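You operate a simulated robot arm through the tools that you are given. There is no shell and no other tool.

You run a simulated robot arm. Do the job below in one go: nothing can be reset, and whatever is moved stays where it is left.

Task
Drizzle a dipper of honey on the yoghurt and screw the jar shut.
Fine: the dipper goes back in the brown cup; no drips on the table.
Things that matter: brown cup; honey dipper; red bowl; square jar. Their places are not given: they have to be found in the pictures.

Only the result counts: the job must be done as asked and must still hold three seconds after the hand-in. Knocking over, shifting, dropping, spilling or breaking anything else fails it.

Robot
A 6-joint arm with a four-finger gripper, fixed in place. Base frame: the origin is at the foot of the arm, x ahead of it, y to its left, z up; the work surface is at about z = 760. Readings come in mm, degrees, newtons and seconds.
Its first joint turns from -166.0 to 166.0 degrees. Payload 3.67 kg.
The TCP is the grasp point between the finger pads, 28 mm short of the fingertips. In the tool frame z runs along the fingers and y along their closing line. The gripper opens to 112 mm. The gripper's body begins 73 mm behind the TCP.
Orientation is that of the tool frame in the base frame, as a unit quaternion [w, x, y, z]. With the fingers straight down and closing along the base's y, the tool's x points along the base's -x, its y along +y and its z along -z.

Tools
- The arm moves only by the tool apply_moves. Its argument "commands" is a list that holds one entry, the list of rows, each a list of 7 numbers: the shift along the tool's x, y, z in units of 30 mm (1.0 is 30 mm), then the turn, a rotation vector about the tool's x, y, z in units of 8 degrees (1.0 is 8 degrees), then the finger opening in mm, from 0 to 112. In form: [[[dx, dy, dz, rx, ry, rz, claw], ...]]. A call has 1 to 20 rows; each row shifts and turns the commanded pose from where the row before left it, along the tool's axes as they then stand. A call with a number of a shift or a turn outside -1 to 1 is refused whole. A row lasts 0.2 s, in which the tool goes at most 50 mm and 8.6 degrees; a call with a longer step from one row to the next is refused whole, and so is a gripper value outside its range. A pose out of reach is approached as far as the arm can. The call stops where the force on the tool passes 40 N (or 10 N more than at its start, if that is more) or the arm is blocked; 0.2 s more then pass. Each finger halts on what it meets, pressing with about 39 N; the grip force reading is that of the motor and also rises with nothing between the fingers. The clock runs only during rows and for 0.2 s after the last one: add rows that do not move to give the fingers time. The reply holds the time, the measured pose of the TCP, the force on the tool along the base axes, the opening and the grip force, in the units named above and with some noise, with the torque about the TCP (base axes, N m) and any sound that the robot's microphone picked up, and new pictures: "show" is both (left out), scene, wrist or none.
- Cameras (640 x 400 px; columns grow to the right, rows downward): "scene" is fixed at [51.3, -649.3, 1440.6]; the picture's right is [0.55, -0.84, 0.00], its down [-0.73, -0.48, -0.49] and it looks along [0.41, 0.27, -0.87] (base axes); focal length 358 px, centre (320, 200). "wrist" rides on the gripper at [60, -18, -104] in the tool frame; the picture's right is [0.29, 0.96, 0.00], its down [-0.80, 0.24, -0.55] and it looks along [-0.53, 0.16, 0.83] (tool axes); focal length 234 px, centre (320, 200).
- probe_pixels(camera, pixels): for up to 12 pixels [column, row] of the newest picture of that camera ("zoom" is the newest enlarged one), the place [x, y, z] in the base frame of the surface seen there, good to about 2 mm. It takes no simulated time.
- enlarge(camera, box): a new picture of the part [left, top, right, bottom] of that camera's present view, enlarged. It takes no simulated time.
- job_done(): hands the job in; it is judged then, once.

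Open the gripper and draw the arm clear of the work before you hand the job in, unless the task says otherwise.

The tools are called after "Emit:" as name(argument=value, ...) on one line, values as JSON. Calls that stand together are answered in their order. apply_moves: Moves the arm, as the interface text tells. Its arguments: {"type":"object","properties":{"commands":{"type":"array","items":{"type":"array","items":{"type":"array","items":{"type":"number"}}}},"show":{"type":"string","enum":["both","scene","wrist","none"]}},"required":["commands"]} The other tools are called the same way: probe_pixels (camera, pixels) gives the place of the surface under pixels of a picture; enlarge (camera, box) takes an enlarged picture of a part of a camera's view; job_done () hands the job in.

At the start:

```text
clock: 0.0
tcp_pos: [154.5, -514.2, 1171.3]
tool_rot: [-0.002, -0.001, 1.0, 0.001]
wrist_force: [-0.5, 0.6, -0.4]
moment: [0.01, 0.01, 0.03]
finger_gap: 111.9
gripper_force: 0.2
```

scene: 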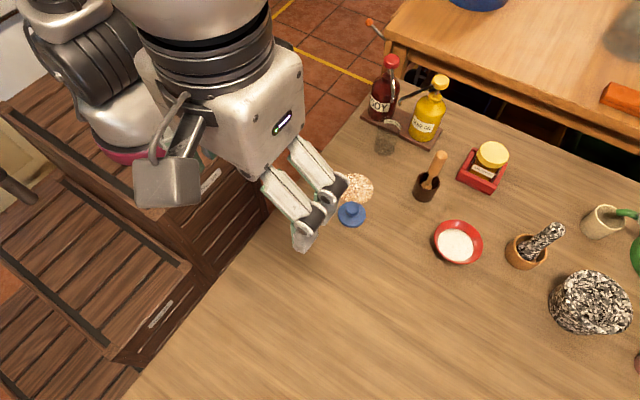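
wrist: 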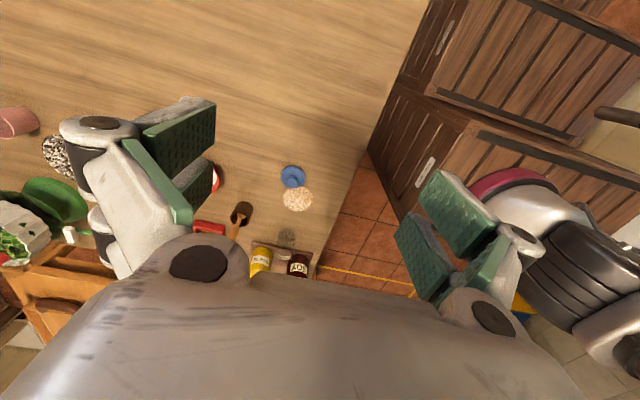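

The scene shows the square jar with a yellow lid in a red tray near (485,165), the brown cup with a dipper near (428,180), and the red bowl near (457,243). I enlarge these areas first.

Emit:
enlarge(camera="scene", box=[340, 100, 560, 280])

Emit:
probe_pixels(camera="scene", pixels=[[491, 154], [484, 172], [468, 182], [500, 185], [425, 192], [439, 157], [456, 243], [440, 245], [480, 240], [430, 300], [352, 215], [545, 232]])

```text
2.22 times, centred on (450, 190) of scene
```

zoom: 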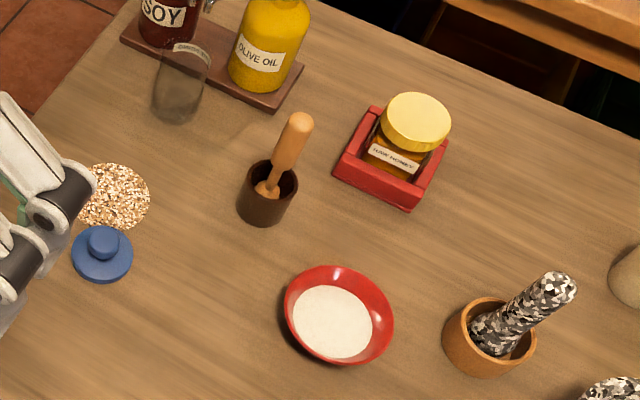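

```text
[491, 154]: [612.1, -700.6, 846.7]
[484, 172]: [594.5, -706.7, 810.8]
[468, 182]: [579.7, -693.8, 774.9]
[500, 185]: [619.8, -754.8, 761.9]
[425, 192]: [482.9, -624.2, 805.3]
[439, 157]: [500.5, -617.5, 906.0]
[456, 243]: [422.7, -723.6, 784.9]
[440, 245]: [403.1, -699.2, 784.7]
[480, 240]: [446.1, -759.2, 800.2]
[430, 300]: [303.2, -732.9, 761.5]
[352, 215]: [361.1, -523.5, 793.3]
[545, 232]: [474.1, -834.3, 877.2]
```

I look closer at the jar with its tray, and at the cup with the dipper.

Emit:
enlarge(camera="scene", box=[445, 130, 525, 200])

Emit:
enlarge(camera="scene", box=[395, 140, 475, 210])

```text
5.71 times, centred on (485, 165) of scene
```

zoom: 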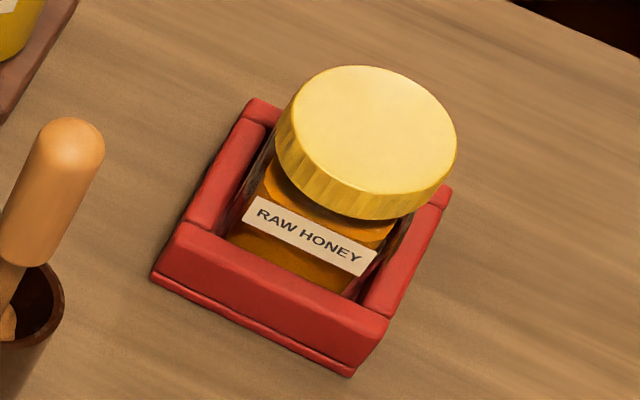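

```text
5.71 times, centred on (435, 175) of scene
```

zoom: 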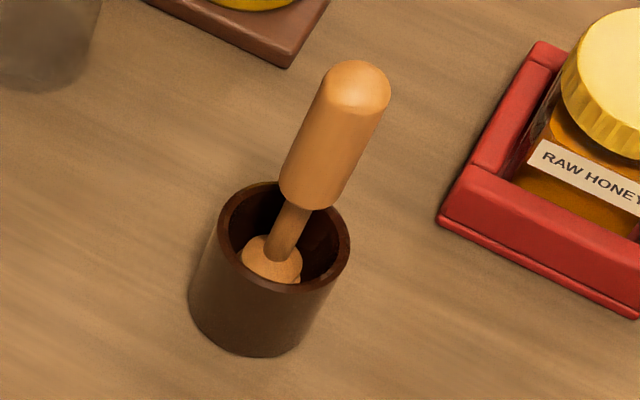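

I probe the dipper and the cup rim in the newest enlarged picture.

Emit:
probe_pixels(camera="zoom", pixels=[[355, 80], [335, 140], [308, 195], [290, 235], [272, 268], [223, 225], [345, 240], [265, 186], [282, 289], [195, 300], [290, 350], [330, 180]])

Emit:
probe_pixels(camera="scene", pixels=[[477, 153], [507, 155], [493, 142], [486, 162], [490, 168], [465, 178], [491, 193], [476, 147], [500, 165], [490, 177], [487, 197], [463, 182]])

```text
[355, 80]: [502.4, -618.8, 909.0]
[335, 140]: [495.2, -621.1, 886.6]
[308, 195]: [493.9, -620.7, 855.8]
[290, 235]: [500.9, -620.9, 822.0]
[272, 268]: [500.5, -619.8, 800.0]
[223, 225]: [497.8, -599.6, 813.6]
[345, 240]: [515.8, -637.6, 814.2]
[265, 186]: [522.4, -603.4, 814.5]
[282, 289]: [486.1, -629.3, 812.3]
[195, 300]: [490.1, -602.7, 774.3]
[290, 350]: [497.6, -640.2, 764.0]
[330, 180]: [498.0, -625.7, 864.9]
```

```text
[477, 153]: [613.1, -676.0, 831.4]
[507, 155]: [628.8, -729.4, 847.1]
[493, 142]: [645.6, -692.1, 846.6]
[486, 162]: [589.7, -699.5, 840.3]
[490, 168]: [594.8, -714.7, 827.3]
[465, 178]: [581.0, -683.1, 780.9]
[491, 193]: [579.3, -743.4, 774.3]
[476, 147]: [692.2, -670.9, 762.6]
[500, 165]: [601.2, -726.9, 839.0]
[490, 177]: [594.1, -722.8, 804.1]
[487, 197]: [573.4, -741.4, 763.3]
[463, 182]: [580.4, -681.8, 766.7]
```

The cup centre is about (505,-618) and the dipper stands upright in it; the lid centre is about (617,-705) with its top at z≈847. I probe the surroundings (bottles, glass, mortar, free table) before moving.

Emit:
probe_pixels(camera="scene", pixels=[[391, 62], [440, 82], [388, 125], [385, 145], [360, 185], [352, 207], [525, 255], [510, 262], [556, 228], [600, 218], [400, 260], [530, 200]])

Emit:
enlarge(camera="scene", box=[425, 210, 555, 280])

```text
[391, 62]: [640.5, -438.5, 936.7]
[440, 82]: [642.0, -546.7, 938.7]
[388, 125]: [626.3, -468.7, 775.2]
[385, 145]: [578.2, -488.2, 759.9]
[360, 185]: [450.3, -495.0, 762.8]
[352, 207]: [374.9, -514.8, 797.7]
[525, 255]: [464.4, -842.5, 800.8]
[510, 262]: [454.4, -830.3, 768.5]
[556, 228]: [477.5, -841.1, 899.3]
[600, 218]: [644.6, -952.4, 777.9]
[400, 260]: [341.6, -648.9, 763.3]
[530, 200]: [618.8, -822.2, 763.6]
```

```text
4.92 times, centred on (490, 245) of scene
```

zoom: 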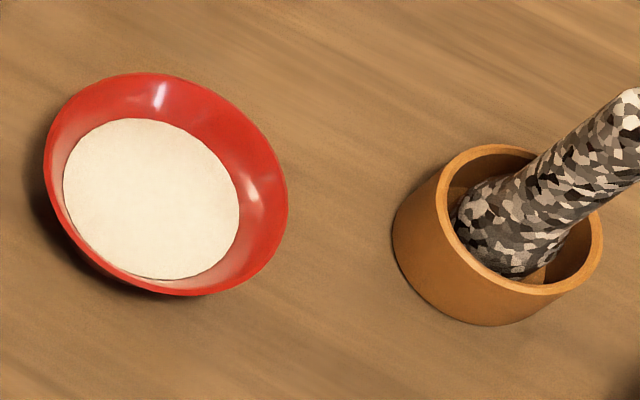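

I probe the bowl rim and yoghurt edges in the enlarged view.

Emit:
probe_pixels(camera="zoom", pixels=[[150, 198], [70, 180], [233, 210], [150, 124], [150, 272], [47, 150], [285, 200], [160, 76], [165, 292], [250, 120], [100, 270], [60, 100]])

```text
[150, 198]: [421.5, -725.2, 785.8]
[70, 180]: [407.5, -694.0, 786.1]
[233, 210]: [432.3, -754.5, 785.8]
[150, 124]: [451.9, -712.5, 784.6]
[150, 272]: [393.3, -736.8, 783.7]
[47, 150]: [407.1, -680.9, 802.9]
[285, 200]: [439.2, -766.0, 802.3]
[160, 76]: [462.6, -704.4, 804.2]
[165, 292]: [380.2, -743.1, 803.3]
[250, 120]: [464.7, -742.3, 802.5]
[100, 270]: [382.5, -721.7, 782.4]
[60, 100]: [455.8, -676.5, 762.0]
```

The yoghurt centre is about (421,-724.5) at z≈785, radius ≈32, and the rim is at z≈803. I now move the arm high over the jar to look with the wrist camera.

Emit:
apply_moves(commands=[[[-0.95, -0.4, 0.25, 0, 0, 0, 110], [-0.95, -0.4, 0.25, 0, 0, 0, 110], [-0.95, -0.4, 0.25, 0, 0, 0, 110], [-0.95, -0.4, 0.25, 0, 0, 0, 110], [-0.95, -0.4, 0.25, 0, 0, 0, 110], [-0.95, -0.4, 0.25, 0, 0, 0, 110], [-0.95, -0.4, 0.25, 0, 0, 0, 110], [-0.95, -0.4, 0.25, 0, 0, 0, 110], [-0.95, -0.4, 0.25, 0, 0, 0, 110], [-0.95, -0.4, 0.25, 0, 0, 0, 110], [-0.95, -0.4, 0.25, 0, 0, 0, 110], [-0.95, -0.4, 0.25, 0, 0, 0, 110], [-0.95, -0.4, 0.25, 0, 0, 0, 110], [-0.95, -0.4, 0.25, 0, 0, 0, 110], [-0.95, -0.4, 0.25, 0, 0, 0, 110], [-0.95, -0.4, 0.25, 0, 0, 0, 110]]])

```text
clock: 3.4
tcp_pos: [611.3, -705.7, 1051.8]
tool_rot: [-0.001, 0.001, 1.0, 0.0]
wrist_force: [0.1, -1.4, 0.5]
moment: [-0.02, -0.05, -0.01]
finger_gap: 110.0
gripper_force: 0.0
```

scene: 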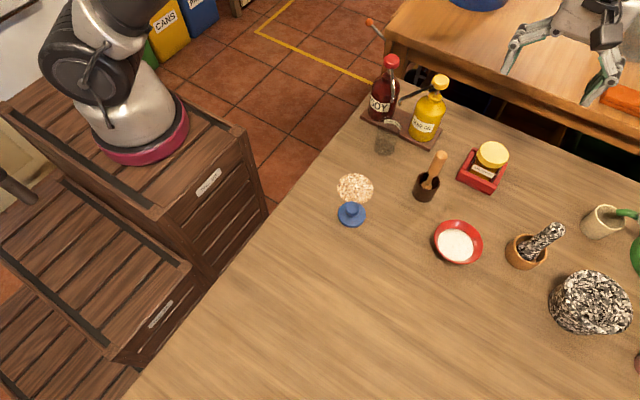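
wrist: 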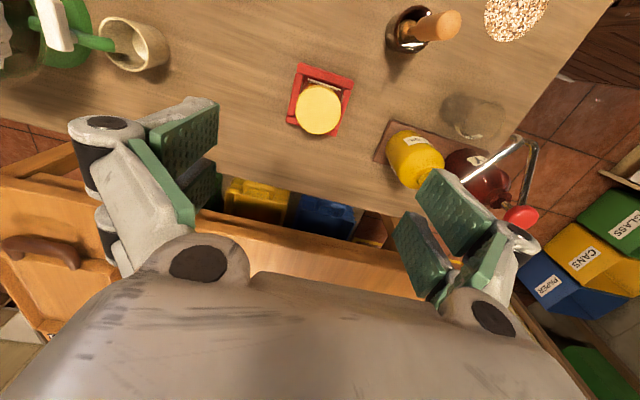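

The lid shows at (318,108) in the wrist picture and the dipper top at (438,25). I probe the lid edges, holder and other points from here.

Emit:
enlarge(camera="wrist", box=[270, 50, 370, 150])

```text
4.00 times, centred on (320, 100) of wrist
```

zoom: 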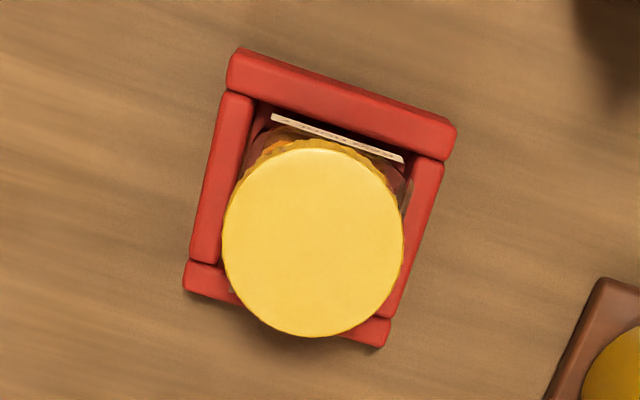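

I probe the lid's rim points and the holder's corners in the enlarged wrist view.

Emit:
probe_pixels(camera="zoom", pixels=[[313, 242], [229, 240], [397, 240], [313, 156], [313, 329], [250, 180], [375, 302], [245, 60], [448, 130], [380, 338], [192, 280], [340, 100]])

```text
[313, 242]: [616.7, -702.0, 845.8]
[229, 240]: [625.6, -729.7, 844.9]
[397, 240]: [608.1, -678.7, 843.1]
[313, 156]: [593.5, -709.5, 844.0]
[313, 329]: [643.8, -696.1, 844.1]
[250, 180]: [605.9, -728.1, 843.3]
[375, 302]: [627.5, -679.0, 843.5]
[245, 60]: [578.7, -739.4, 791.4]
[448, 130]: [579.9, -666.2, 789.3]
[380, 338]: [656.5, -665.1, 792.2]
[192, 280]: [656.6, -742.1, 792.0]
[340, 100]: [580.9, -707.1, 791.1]
```

The lid is centred at about (617.8,-703.3), top z≈845, diameter ≈56, in a holder aligned with the base axes. I centre over it, pre-turn the gripper clockwise by 80° and lower to about z=930.

Emit:
apply_moves(commands=[[[-0.217, 0.08, 0.4, 0, 0, 0, 100], [0, 0, 0.4, 0, 0, 1, 100], [0, 0, 0.4, 0, 0, 1, 100], [0, 0, 0.4, 0, 0, 1, 100], [0, 0, 0.4, 0, 0, 1, 100], [0, 0, 0.4, 0, 0, 1, 100], [0, 0, 0.4, 0, 0, 1, 100], [0, 0, 0.4, 0, 0, 1, 100], [0, 0, 0.4, 0, 0, 1, 100], [0, 0, 0.4, 0, 0, 1, 100], [0, 0, 0, 0, 0, 1, 100]]])

```text
clock: 5.8
tcp_pos: [617.3, -703.3, 931.0]
tool_rot: [-0.002, 0.643, 0.765, 0.0]
wrist_force: [-0.1, -1.0, 0.9]
moment: [-0.02, 0.0, 0.01]
finger_gap: 100.0
gripper_force: 0.0
```

scene: 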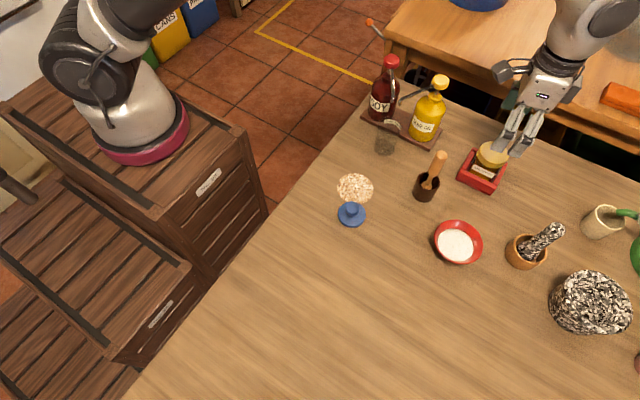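
wrist: 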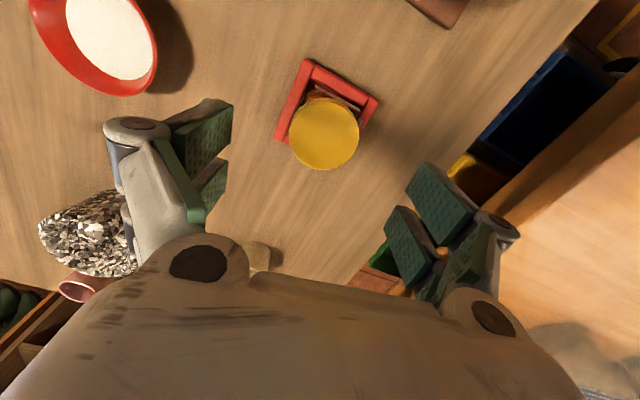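

The gripper is turned 80° and sits above the lid. I check the lid centre again from this second viewpoint.

Emit:
enlarge(camera="wrist", box=[270, 80, 380, 180])

Emit:
probe_pixels(camera="wrist", pixels=[[324, 133], [291, 130], [356, 130], [324, 100], [324, 163], [302, 110], [346, 153], [302, 153], [346, 108], [300, 160], [340, 167], [355, 145]])

```text
4.00 times, centred on (325, 130) of wrist
```

zoom: 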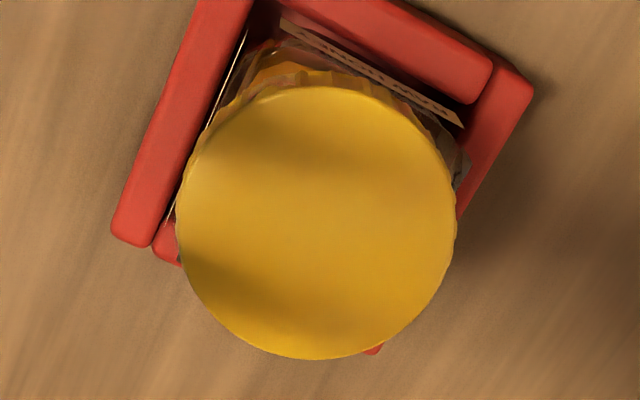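

```text
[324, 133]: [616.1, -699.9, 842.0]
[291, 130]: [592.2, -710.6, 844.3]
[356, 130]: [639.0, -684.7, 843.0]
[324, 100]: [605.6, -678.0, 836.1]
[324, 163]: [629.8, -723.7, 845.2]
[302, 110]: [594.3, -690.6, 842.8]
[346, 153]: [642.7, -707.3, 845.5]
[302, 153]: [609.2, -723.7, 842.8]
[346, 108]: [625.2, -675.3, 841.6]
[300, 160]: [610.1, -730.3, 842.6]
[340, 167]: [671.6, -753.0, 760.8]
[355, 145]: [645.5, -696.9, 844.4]
```

Both views agree on the lid centre (617.7,-702.7), radius ≈29. I lower until the fingertips are just above the lid's lower edge (TCP z≈857), then close.

Emit:
apply_moves(commands=[[[0.01, 0.02, 0.5, 0, 0, 0, 90], [0, 0, 0.5, 0, 0, 0, 90], [0, 0, 0.5, 0, 0, 0, 90], [0, 0, 0.5, 0, 0, 0, 90], [0, 0, 0.467, 0, 0, 0, 90], [0, 0, 0, 0, 0, 0, 90]]])

```text
clock: 7.2
tcp_pos: [616.8, -702.3, 856.4]
tool_rot: [-0.002, 0.642, 0.767, -0.001]
wrist_force: [0.6, 0.0, 0.4]
moment: [-0.01, 0.02, -0.01]
finger_gap: 89.8
gripper_force: 0.1
```

scene: 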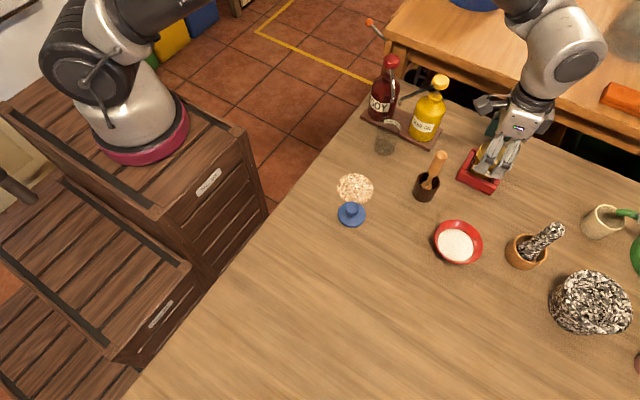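
wrist: 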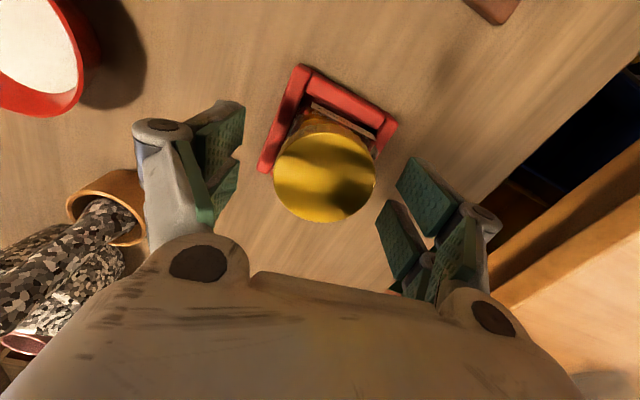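

The lid lies midway between the pads (pads at x≈240 and ≈400, lid centre ≈324). I close on it.

Emit:
apply_moves(commands=[[[0, 0, 0, 0, 0, 0, 70], [0, 0, 0, 0, 0, 0, 62], [0, 0, 0, 0, 0, 0, 56], [0, 0, 0, 0, 0, 0, 50], [0, 0, 0, 0, 0, 0, 50]]])

```text
clock: 8.4
tcp_pos: [616.5, -703.7, 856.7]
tool_rot: [-0.001, 0.642, 0.767, -0.001]
wrist_force: [6.0, 1.8, 5.8]
moment: [0.04, -0.28, 0.02]
finger_gap: 56.1
gripper_force: 39.3
```

scene: 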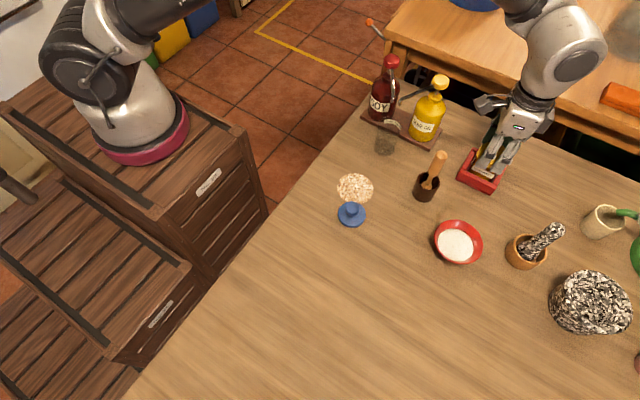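
wrist: 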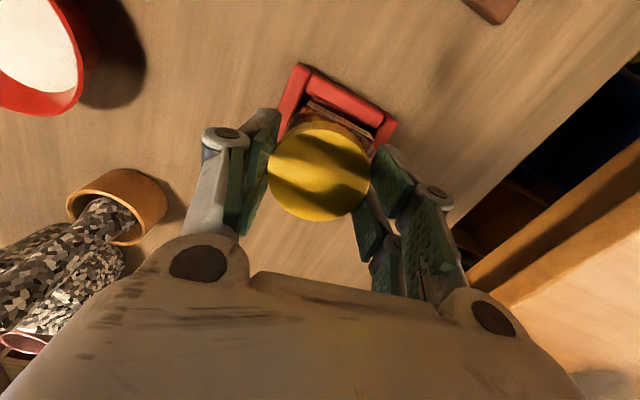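

The lid is gripped at 56 mm with a small sideways force of 6 N along +x, so I nudge 1 mm that way and start to unscrew counter-clockwise (negative rz) by 24°, watching the forces.

Emit:
apply_moves(commands=[[[0, 0.03, 0, 0, 0, 0, 50], [0, 0, 0, 0, 0, -0.6, 50], [0, 0, 0, 0, 0, -0.6, 50], [0, 0, 0, 0, 0, -0.6, 50], [0, 0, 0, 0, 0, -0.6, 50], [0, 0, 0, 0, 0, -0.6, 50]]])

```text
clock: 9.8
tcp_pos: [617.0, -703.2, 856.0]
tool_rot: [-0.002, 0.468, 0.884, -0.001]
wrist_force: [-4.6, -3.7, 4.7]
moment: [-0.51, 0.58, -0.07]
finger_gap: 56.0
gripper_force: 38.6
```

scene: 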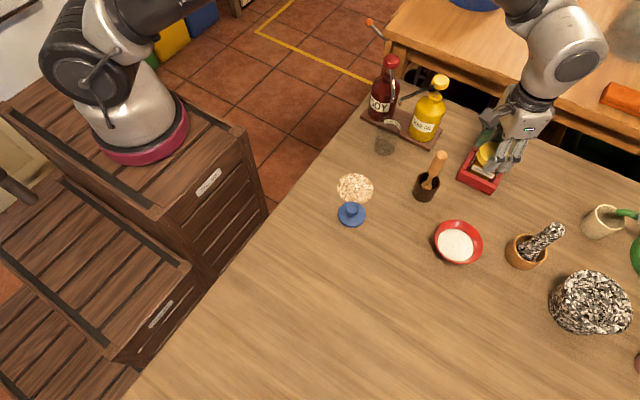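
wrist: 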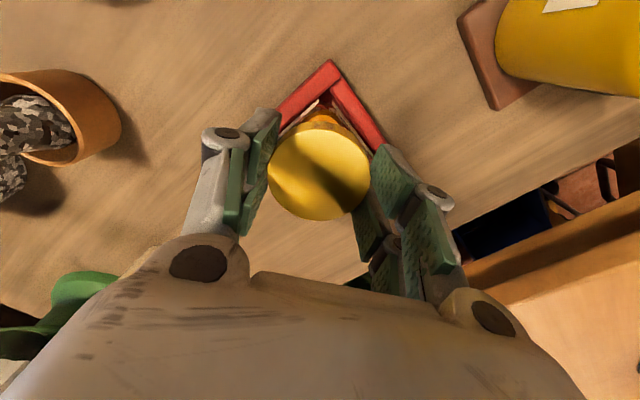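

The gripper turned 24° with low torque and the holder didn't move. I continue unscrewing another 80° and watch the z force for thread lift.

Emit:
apply_moves(commands=[[[0, 0, 0, 0, 0, -0.8, 50], [0, 0, 0, 0, 0, -0.8, 50], [0, 0, 0, 0, 0, -0.8, 50], [0, 0, 0, 0, 0, -0.8, 50], [0, 0, 0, 0, 0, -0.8, 50], [0, 0, 0, 0, 0, -0.8, 50], [0, 0, 0, 0, 0, -0.8, 50], [0, 0, 0, 0, 0, -0.8, 50], [0, 0, 0, 0, 0, -0.8, 50], [0, 0, 0, 0, 0, -0.8, 50], [0, 0, 0, 0, 0, 0, 50]]])

```text
clock: 12.2
tcp_pos: [617.9, -703.4, 857.4]
tool_rot: [-0.001, -0.07, 0.998, 0.0]
wrist_force: [-4.2, -20.9, 11.1]
moment: [-1.16, 0.14, 0.0]
finger_gap: 55.9
gripper_force: 39.2
```

scene: 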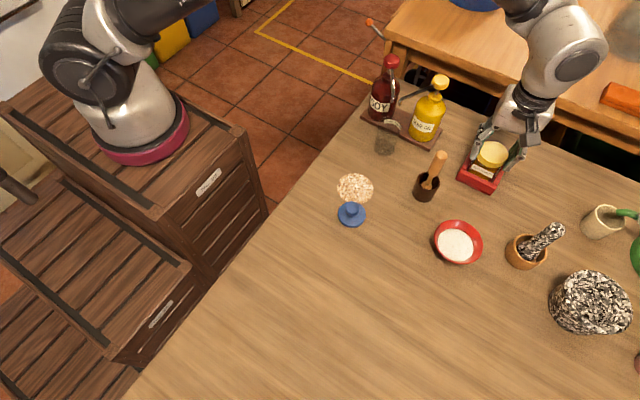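
wrist: 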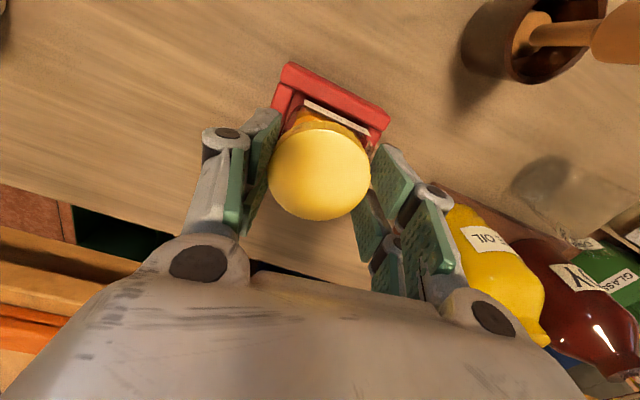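

There is now −21 N along y and rising z force, which suggests the lid is climbing the thread and my axis is slightly off. I ease 2 mm toward −y and 0.6 mm up and re-read.

Emit:
apply_moves(commands=[[[0, -0.033, -0.01, 0, 0, 0, 50], [0, -0.033, -0.01, 0, 0, 0, 50], [0, 0, 0, 0, 0, 0, 50]]], show="none")

```text
clock: 13.0
tcp_pos: [618.4, -703.9, 857.2]
tool_rot: [-0.003, -0.071, 0.997, 0.001]
wrist_force: [-1.4, -4.5, 1.9]
moment: [-0.26, 0.17, -0.04]
finger_gap: 55.9
gripper_force: 39.0
```

Forces are near zero now. I continue unscrewing by another 72°, with a slight lift per row.

Emit:
apply_moves(commands=[[[0, 0, -0.006, 0, 0, -0.9, 50], [0, 0, -0.006, 0, 0, -0.9, 50], [0, 0, -0.006, 0, 0, -0.9, 50], [0, 0, -0.006, 0, 0, -0.9, 50], [0, 0, -0.006, 0, 0, -0.9, 50], [0, 0, -0.006, 0, 0, -0.9, 50], [0, 0, -0.006, 0, 0, -0.9, 50], [0, 0, -0.006, 0, 0, -0.9, 50], [0, 0, -0.006, 0, 0, -0.9, 50], [0, 0, -0.006, 0, 0, -0.9, 50], [0, 0, 0, 0, 0, 0, 50]]])

```text
clock: 15.4
tcp_pos: [617.9, -705.6, 859.5]
tool_rot: [-0.001, -0.644, 0.765, 0.001]
wrist_force: [4.3, -6.9, -8.1]
moment: [-0.76, -0.38, -0.04]
finger_gap: 55.7
gripper_force: 38.9
```

scene: 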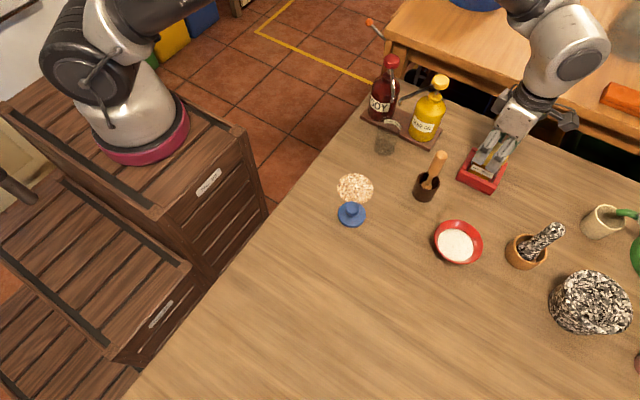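
wrist: 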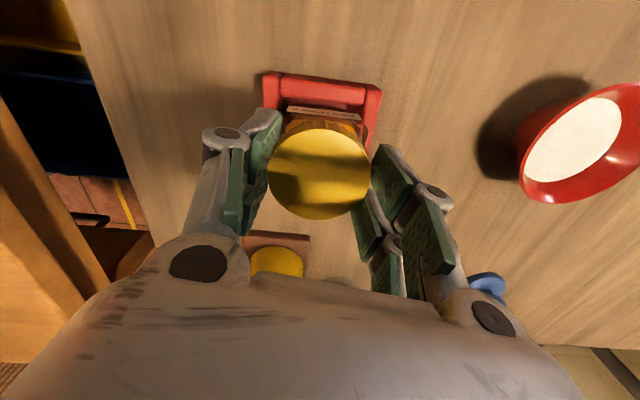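

The z force is −8 N after my small lift, so the thread may still hold. I continue counter-clockwise by another 56° without lifting.

Emit:
apply_moves(commands=[[[0, 0, 0, 0, 0, -0.9, 50], [0, 0, 0, 0, 0, -0.9, 50], [0, 0, 0, 0, 0, -0.9, 50], [0, 0, 0, 0, 0, -0.9, 50], [0, 0, 0, 0, 0, -0.9, 50], [0, 0, 0, 0, 0, -0.9, 50], [0, 0, 0, 0, 0, -0.9, 50], [0, 0, 0, 0, 0, -0.7, 50], [0, 0, 0, 0, 0, 0, 50]]])

```text
clock: 16.9
tcp_pos: [626.4, -700.0, 861.1]
tool_rot: [0.015, 0.867, -0.498, -0.004]
wrist_force: [-6.1, -6.0, 3.6]
moment: [-0.33, 0.26, -0.01]
finger_gap: 55.8
gripper_force: 38.6
out of reach, approached as far as the arm can: row 6, 7
stopped in row 7: the force on the tool passed its limit at 61 N (the readings are from after the stop); the commanded pose is now the measured one
```

scene: 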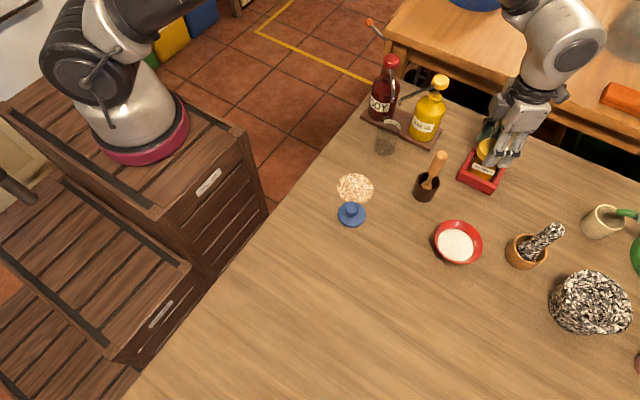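
wrist: 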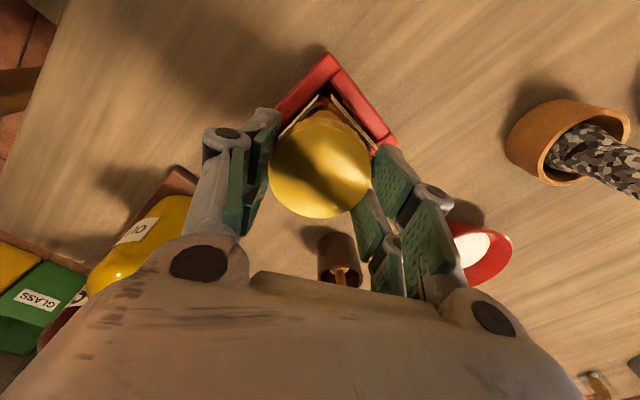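

The wrist reached its turning limit near −120° and the tool was displaced to (626,-700). I check the jar and holder before doing anything more.

Emit:
enlarge(camera="scene", box=[445, 120, 545, 200])

Emit:
enlarge(camera="wrist", box=[260, 40, 400, 220])

```text
5.00 times, centred on (495, 160) of scene
```

zoom: 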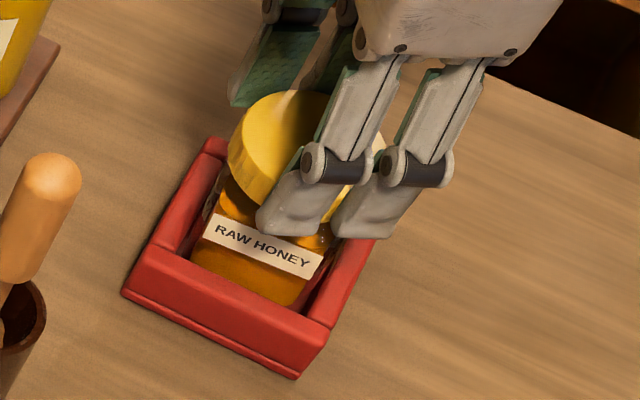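

```text
2.22 times, centred on (330, 130) of wrist
```

zoom: 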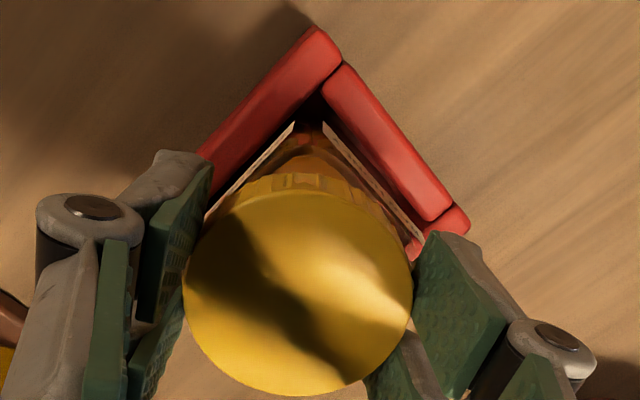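

The holder has not moved (corners still at (455,178) and (490,196)); only the jar slid within its slack. I release the lid, rise straight up, level the tool and turn it back clockwise to see the free turning range.

Emit:
apply_moves(commands=[[[0, 0, 0, 0, 0, 0, 70], [0, 0, 0, 0, 0, 0, 90], [0, 0, 0, 0, 0, 0, 90], [0, 0, -0.7, 0, 0, 0, 90], [0, 0, -0.7, 0, 0, 0, 90], [0, 0, -0.7, 0.216, -0.057, 0, 90], [0, 0, 0, 0, 0, 1, 90], [0, 0, 0, 0, 0, 1, 90], [0, 0, 0, 0, 0, 1, 90], [0, 0, 0, 0, 0, 1, 90], [0, 0, 0, 0, 0, 1, 90], [0, 0, 0, 0, 0, 1, 90], [0, 0, 0, 0, 0, 1, 90], [0, 0, 0, 0, 0, 1, 90], [0, 0, 0, 0, 0, 1, 90], [0, 0, 0, 0, 0, 1, 90], [0, 0, 0, 0, 0, 1, 90], [0, 0, 0, 0, 0, 1, 90]]])

```text
clock: 20.7
tcp_pos: [632.7, -692.5, 924.0]
tool_rot: [-0.001, -0.209, 0.978, 0.001]
wrist_force: [0.3, -0.8, -0.5]
moment: [0.04, 0.03, 0.03]
finger_gap: 90.3
gripper_force: 0.1
out of reach, approached as far as the arm can: row 6
```

scene: 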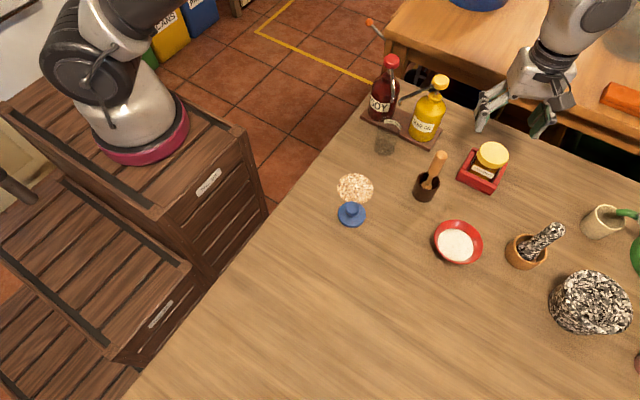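
wrist: 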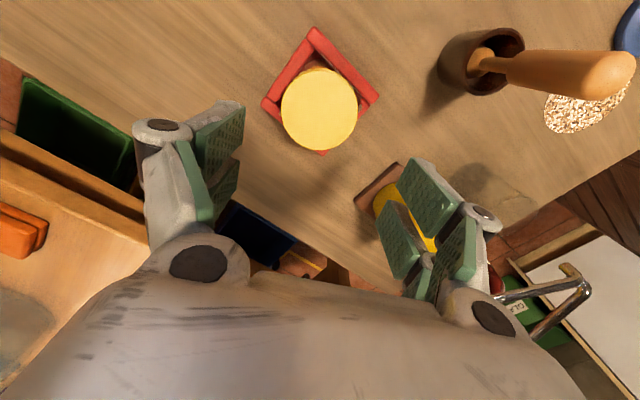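

The tool is back at about −24° yaw, at (632.7,-692.5,924). I look at the lid on the jar from here.

Emit:
enlarge(camera="wrist", box=[250, 20, 390, 165])

Emit:
enlarge(camera="scene", box=[445, 130, 525, 200])

Emit:
probe_pixels(camera="wrist", pixels=[[319, 108], [284, 106], [354, 106], [319, 72], [319, 146], [295, 80], [344, 134], [295, 134], [344, 82], [313, 31], [268, 104], [374, 97]])

```text
2.76 times, centred on (320, 92) of wrist
```

zoom: 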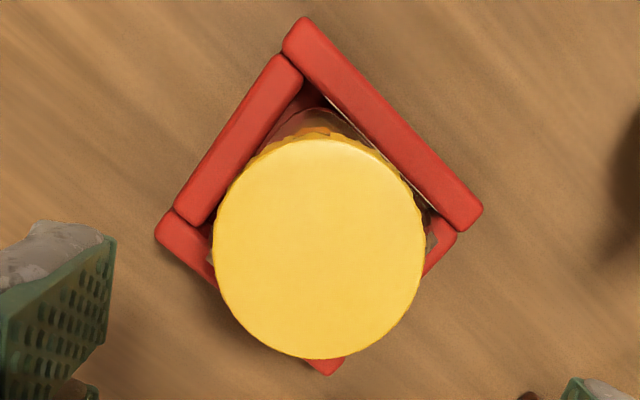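

```text
5.71 times, centred on (485, 165) of scene
```

zoom: 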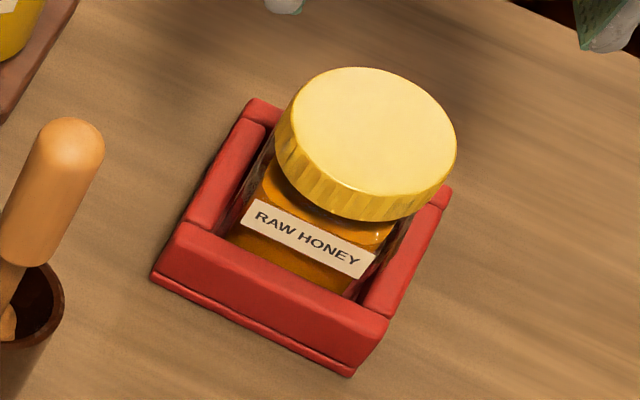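

```text
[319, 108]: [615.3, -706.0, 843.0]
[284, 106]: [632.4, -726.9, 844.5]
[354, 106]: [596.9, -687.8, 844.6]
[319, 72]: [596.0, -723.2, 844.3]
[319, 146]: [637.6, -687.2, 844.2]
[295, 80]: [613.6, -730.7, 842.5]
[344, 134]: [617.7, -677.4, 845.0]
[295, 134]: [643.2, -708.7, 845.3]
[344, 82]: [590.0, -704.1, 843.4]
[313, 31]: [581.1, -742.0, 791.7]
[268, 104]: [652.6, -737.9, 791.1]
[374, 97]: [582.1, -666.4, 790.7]
```

The jar looks as before with its lid on (centre ≈(616.3,-705.2), top z≈844). I recentre and turn clockwise as far as about +128° to gain a long second unscrewing stroke.

Emit:
apply_moves(commands=[[[0.67, -0.158, 0, 0, 0, 0, 90], [0, 0, 0, 0, 0, 1, 90], [0, 0, 0, 0, 0, 1, 90], [0, 0, 0, 0, 0, 1, 90], [0, 0, 0, 0, 0, 1, 90], [0, 0, 0, 0, 0, 1, 90], [0, 0, 0, 0, 0, 1, 90], [0, 0, 0, 0, 0, 1, 90], [0, 0, 0, 0, 0, 1, 90], [0, 0, 0, 0, 0, 1, 90], [0, 0, 0, 0, 0, 1, 90], [0, 0, 0, 0, 0, 1, 90], [0, 0, 0, 0, 0, 1, 90], [0, 0, 0, 0, 0, 1, 90], [0, 0, 0, 0, 0, 1, 90], [0, 0, 0, 0, 0, 1, 90], [0, 0, 0, 0, 0, 1, 90], [0, 0, 0, 0, 0, 1, 90], [0, 0, 0, 0, 0, 1, 90], [0, 0, 0, 0, 0, 1, 90]]])

```text
clock: 24.9
tcp_pos: [617.3, -705.9, 922.4]
tool_rot: [-0.002, 0.898, 0.44, -0.001]
wrist_force: [-1.2, -0.2, 0.2]
moment: [-0.01, 0.02, 0.05]
finger_gap: 90.2
gripper_force: 0.0
```

scene: 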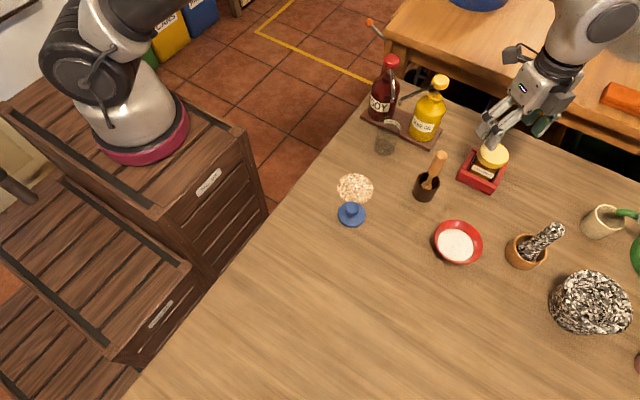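
wrist: 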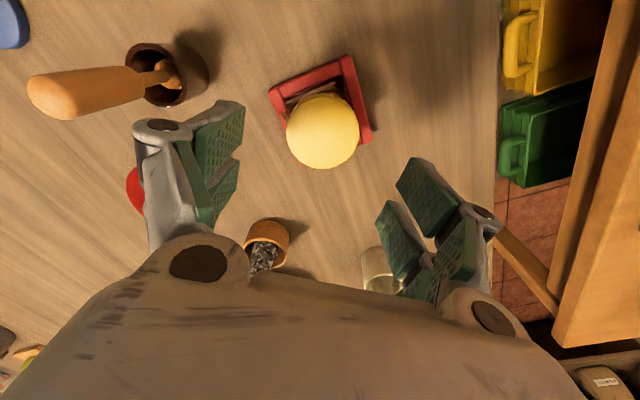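

The range is wide; the gripper is at +128° over the lid (lid at (323,130)). I lower to TCP z≈857 and close on the lid again.

Emit:
apply_moves(commands=[[[0, 0, 0.5, 0, 0, 0, 90], [0, 0, 0.5, 0, 0, 0, 90], [0, 0, 0.5, 0, 0, 0, 90], [0, 0, 0.5, 0, 0, 0, 90], [0, 0, 0.19, 0, 0, 0, 90], [0, 0, 0, 0, 0, 0, 70], [0, 0, 0, 0, 0, 0, 62], [0, 0, 0, 0, 0, 0, 56], [0, 0, 0, 0, 0, 0, 50], [0, 0, 0, 0, 0, 0, 50]]])

```text
clock: 27.1
tcp_pos: [616.4, -704.5, 858.1]
tool_rot: [0.0, 0.897, 0.441, 0.001]
wrist_force: [3.9, -3.7, 2.0]
moment: [-0.11, -0.16, 0.01]
finger_gap: 56.1
gripper_force: 38.5
```

scene: 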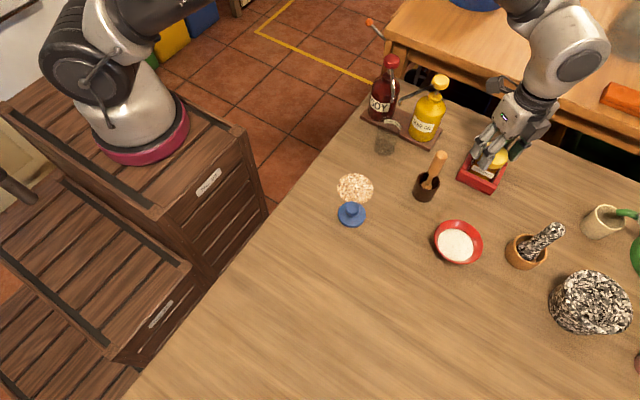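
wrist: 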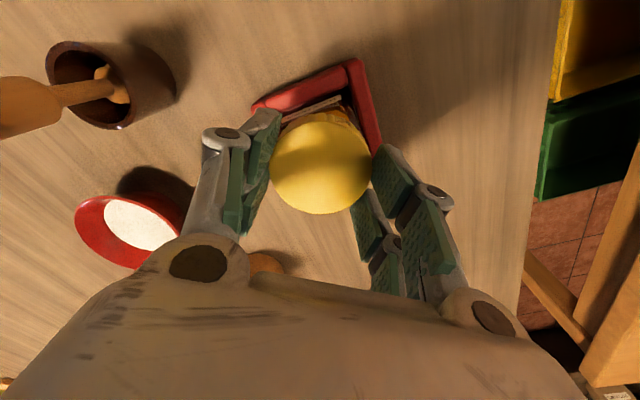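

The lid is gripped at 56 mm with low side forces. I test a gentle 3 mm lift to see whether the lid is already free.

Emit:
apply_moves(commands=[[[0, 0, -0.05, 0, 0, 0, 50], [0, 0, -0.05, 0, 0, 0, 50], [0, 0, 0, 0, 0, 0, 50]]], show="none")

```text
clock: 27.9
tcp_pos: [616.0, -705.4, 859.1]
tool_rot: [-0.002, 0.898, 0.441, -0.001]
wrist_force: [0.6, -1.6, -0.5]
moment: [0.0, -0.04, 0.0]
finger_gap: 56.3
gripper_force: 38.6
```

The force stayed near zero after the lift. I lift another 4 mm and view the result.

Emit:
apply_moves(commands=[[[0, 0, -0.07, 0, 0, 0, 50], [0, 0, -0.07, 0, 0, 0, 50], [0, 0, 0, 0, 0, 0, 50]]])

Emit:
enlarge(camera="scene", box=[445, 130, 525, 200])

```text
clock: 28.7
tcp_pos: [617.0, -704.9, 864.7]
tool_rot: [-0.001, 0.898, 0.441, 0.0]
wrist_force: [1.3, -1.0, -0.8]
moment: [0.01, 0.0, -0.02]
finger_gap: 55.9
gripper_force: 38.8
```

scene: 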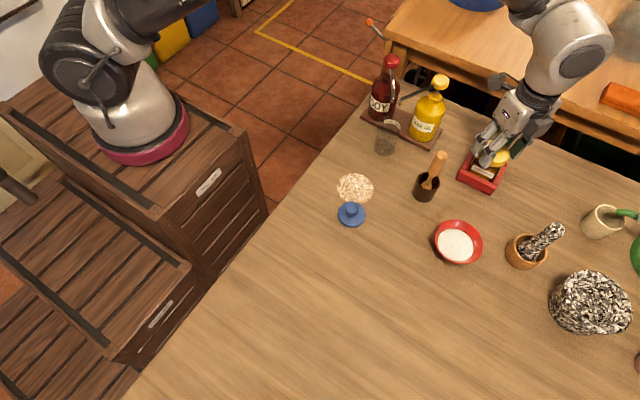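
wrist: 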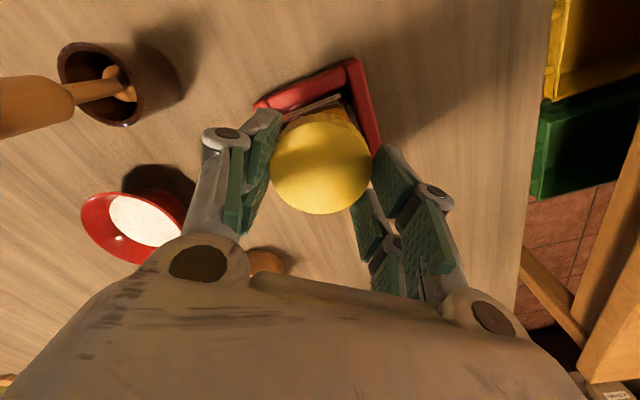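

```text
5.71 times, centred on (485, 165) of scene
```

zoom: 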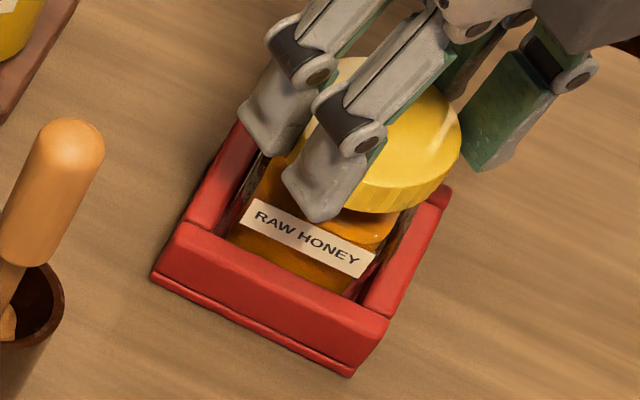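

The label stays at the same spot while the lid's edge rose, so the lid is free. I lift it another 40 mm and check.

Emit:
apply_moves(commands=[[[0, 0, -0.3, 0, 0, 0, 50], [0, 0, -0.5, 0, 0, 0, 50], [0, 0, -0.5, 0, 0, 0, 50], [0, 0, 0, 0, 0, 0, 50]]])

Emit:
enlarge(camera="scene", box=[445, 120, 535, 200])

```text
clock: 29.7
tcp_pos: [616.5, -703.8, 904.1]
tool_rot: [-0.002, 0.897, 0.441, -0.001]
wrist_force: [-0.7, 0.4, -0.5]
moment: [-0.01, 0.01, 0.0]
finger_gap: 55.9
gripper_force: 39.0
```

scene: 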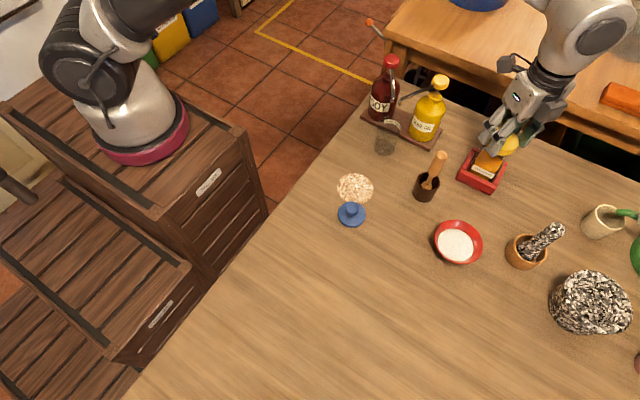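
wrist: 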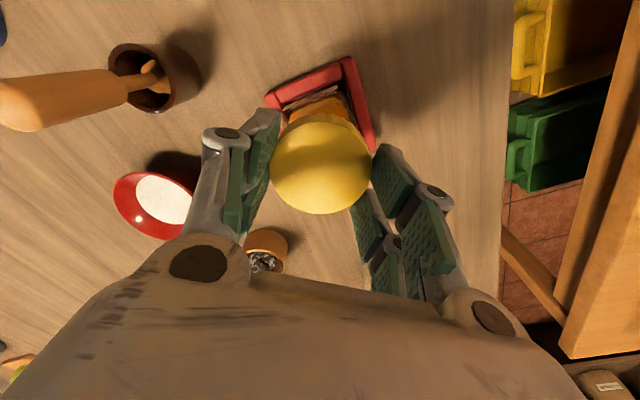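

```text
5.00 times, centred on (490, 160) of scene
```

zoom: 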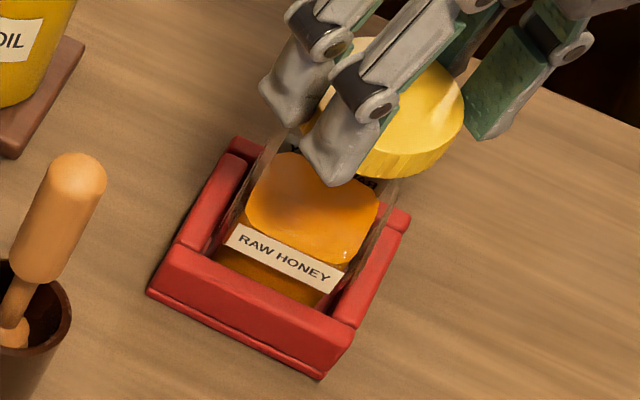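

The jar is open: honey is visible inside and the lid is in the gripper. I rise to z≈970 while turning the tool back to yaw 0, before carrying the lid to the free table spot near (345,-640).

Emit:
apply_moves(commands=[[[0, 0, -0.5, 0, 0, -1, 50], [0, 0, -0.5, 0, 0, -1, 50], [0, 0, -0.5, 0, 0, -1, 50], [0, 0, -0.5, 0, 0, -1, 50], [0, 0, -0.2, 0, 0, -1, 50], [0, 0, 0, 0, 0, -1, 50], [0, 0, 0, 0, 0, -1, 50], [0, 0, 0, 0, 0, -1, 50], [0, 0, 0, 0, 0, -1, 50], [0, 0, 0, 0, 0, -1, 50], [0, 0, 0, 0, 0, -1, 50], [0, 0, 0, 0, 0, -1, 50], [0, 0, 0, 0, 0, -1, 50], [0, 0, 0, 0, 0, -1, 50], [0, 0, 0, 0, 0, -1, 50], [0, 0, 0, 0, 0, -0.96, 50]]])

Emit:
probe_pixels(camera="scene", pixels=[[400, 258], [385, 245], [415, 270], [400, 240], [395, 280], [370, 255]])

```text
clock: 33.1
tcp_pos: [615.2, -704.9, 970.2]
tool_rot: [-0.001, -0.001, 1.0, 0.001]
wrist_force: [0.2, 0.2, 0.2]
moment: [-0.01, -0.01, 0.01]
finger_gap: 56.1
gripper_force: 38.8
```

scene: 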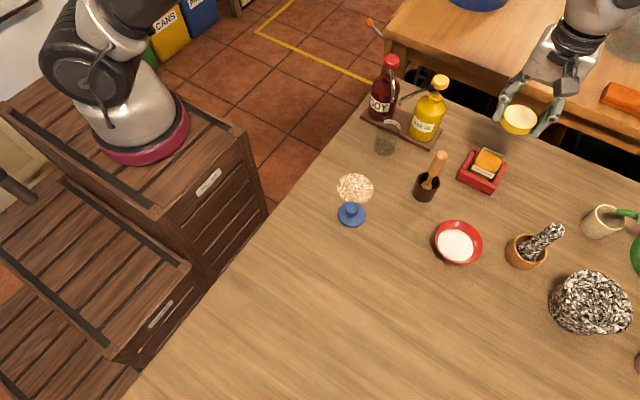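
wrist: 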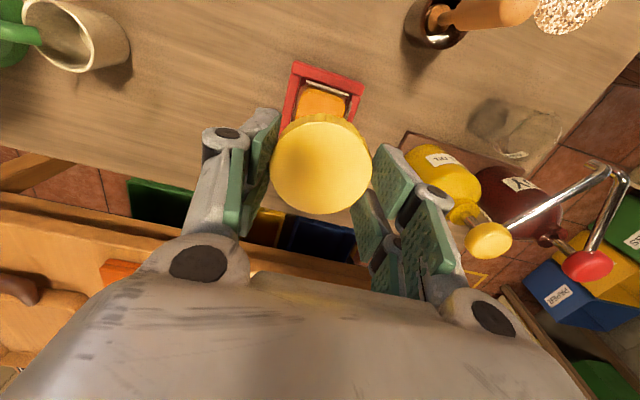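

```text
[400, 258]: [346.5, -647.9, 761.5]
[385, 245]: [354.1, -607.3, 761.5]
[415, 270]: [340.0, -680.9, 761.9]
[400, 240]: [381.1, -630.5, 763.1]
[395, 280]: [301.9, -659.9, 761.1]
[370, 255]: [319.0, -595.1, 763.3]
```

The lid hangs in the gripper. I carry it at z≈970 to about (345,-640) and begin lowering there.

Emit:
apply_moves(commands=[[[0.9, 0.216, 0, 0, 0, 0, 50], [0.9, 0.216, 0, 0, 0, 0, 50], [0.9, 0.216, 0, 0, 0, 0, 50], [0.9, 0.216, 0, 0, 0, 0, 50], [0.9, 0.216, 0, 0, 0, 0, 50], [0.9, 0.216, 0, 0, 0, 0, 50], [0.9, 0.216, 0, 0, 0, 0, 50], [0.9, 0.216, 0, 0, 0, 0, 50], [0.9, 0.216, 0, 0, 0, 0, 50], [0.9, 0.216, 0, 0, 0, 0, 50], [0, 0, 0.8, 0, 0, 0, 50], [0, 0, 0.9, 0, 0, 0, 50], [0, 0, 0.9, 0, 0, 0, 50], [0, 0, 0.9, 0, 0, 0, 50], [0, 0, 0.7, 0, 0, 0, 50], [0, 0, 0.5, 0, 0, 0, 50], [0, 0, 0, 0, 0, 0, 50]]])

Emit:
enlarge(camera="scene", box=[360, 200, 460, 300])

```text
clock: 36.7
tcp_pos: [347.2, -639.5, 828.1]
tool_rot: [-0.002, 0.0, 1.0, 0.001]
wrist_force: [0.4, -0.3, -0.1]
moment: [-0.03, 0.0, 0.02]
finger_gap: 56.1
gripper_force: 39.0
```

scene: 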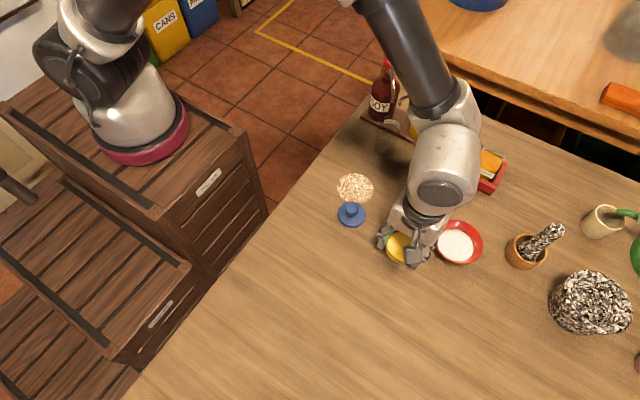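
wrist: 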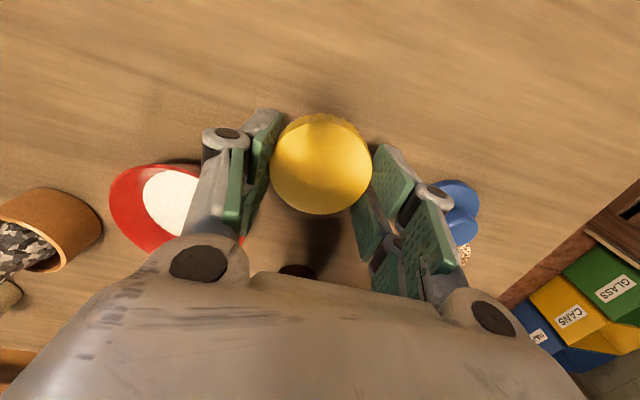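

```text
4.00 times, centred on (410, 250) of scene
```

zoom: 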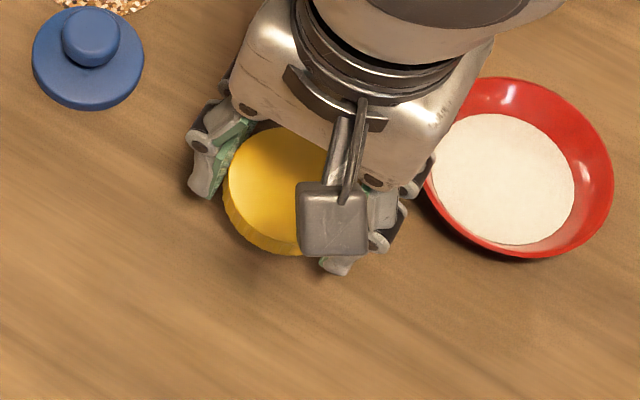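

The lid hovers at TCP z=828 with its bottom about 35 mm above the table, and there's clearance to the bowl. I lower 31 mm.

Emit:
apply_moves(commands=[[[0, 0, 0.4, 0, 0, 0, 50], [0, 0, 0.4, 0, 0, 0, 50], [0, 0, 0.23, 0, 0, 0, 50], [0, 0, 0, 0, 0, 0, 50]]], show="scene")

Emit:
enlarge(camera="scene", box=[370, 220, 450, 280])

```text
clock: 37.7
tcp_pos: [347.3, -640.0, 798.4]
tool_rot: [-0.001, 0.0, 1.0, 0.001]
wrist_force: [-0.1, -0.2, 0.6]
moment: [0.02, 0.0, -0.03]
finger_gap: 56.0
gripper_force: 38.9
```

scene: 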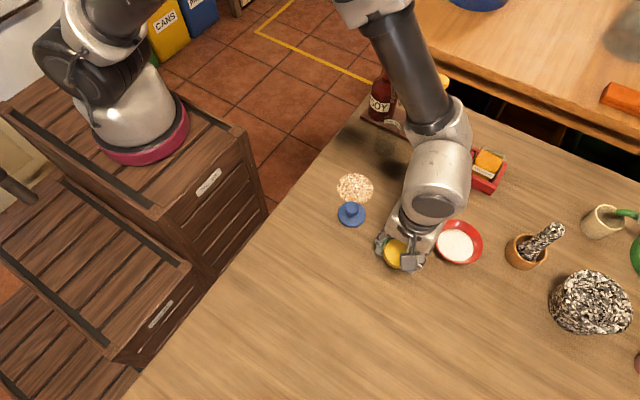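

```text
6.67 times, centred on (410, 250) of scene
```

zoom: 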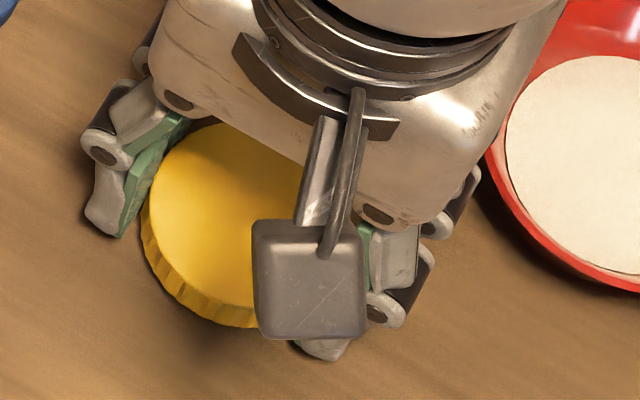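

Still in free air at z=798. I go down in 1.5 mm steps to find contact.

Emit:
apply_moves(commands=[[[0, 0, 0.05, 0, 0, 0, 50], [0, 0, 0.05, 0, 0, 0, 50], [0, 0, 0, 0, 0, 0, 50]]], show="none")

```text
clock: 38.5
tcp_pos: [347.3, -640.0, 795.3]
tool_rot: [-0.001, -0.001, 1.0, 0.001]
wrist_force: [0.5, 0.0, 0.1]
moment: [0.0, 0.01, 0.01]
finger_gap: 56.0
gripper_force: 38.7
```

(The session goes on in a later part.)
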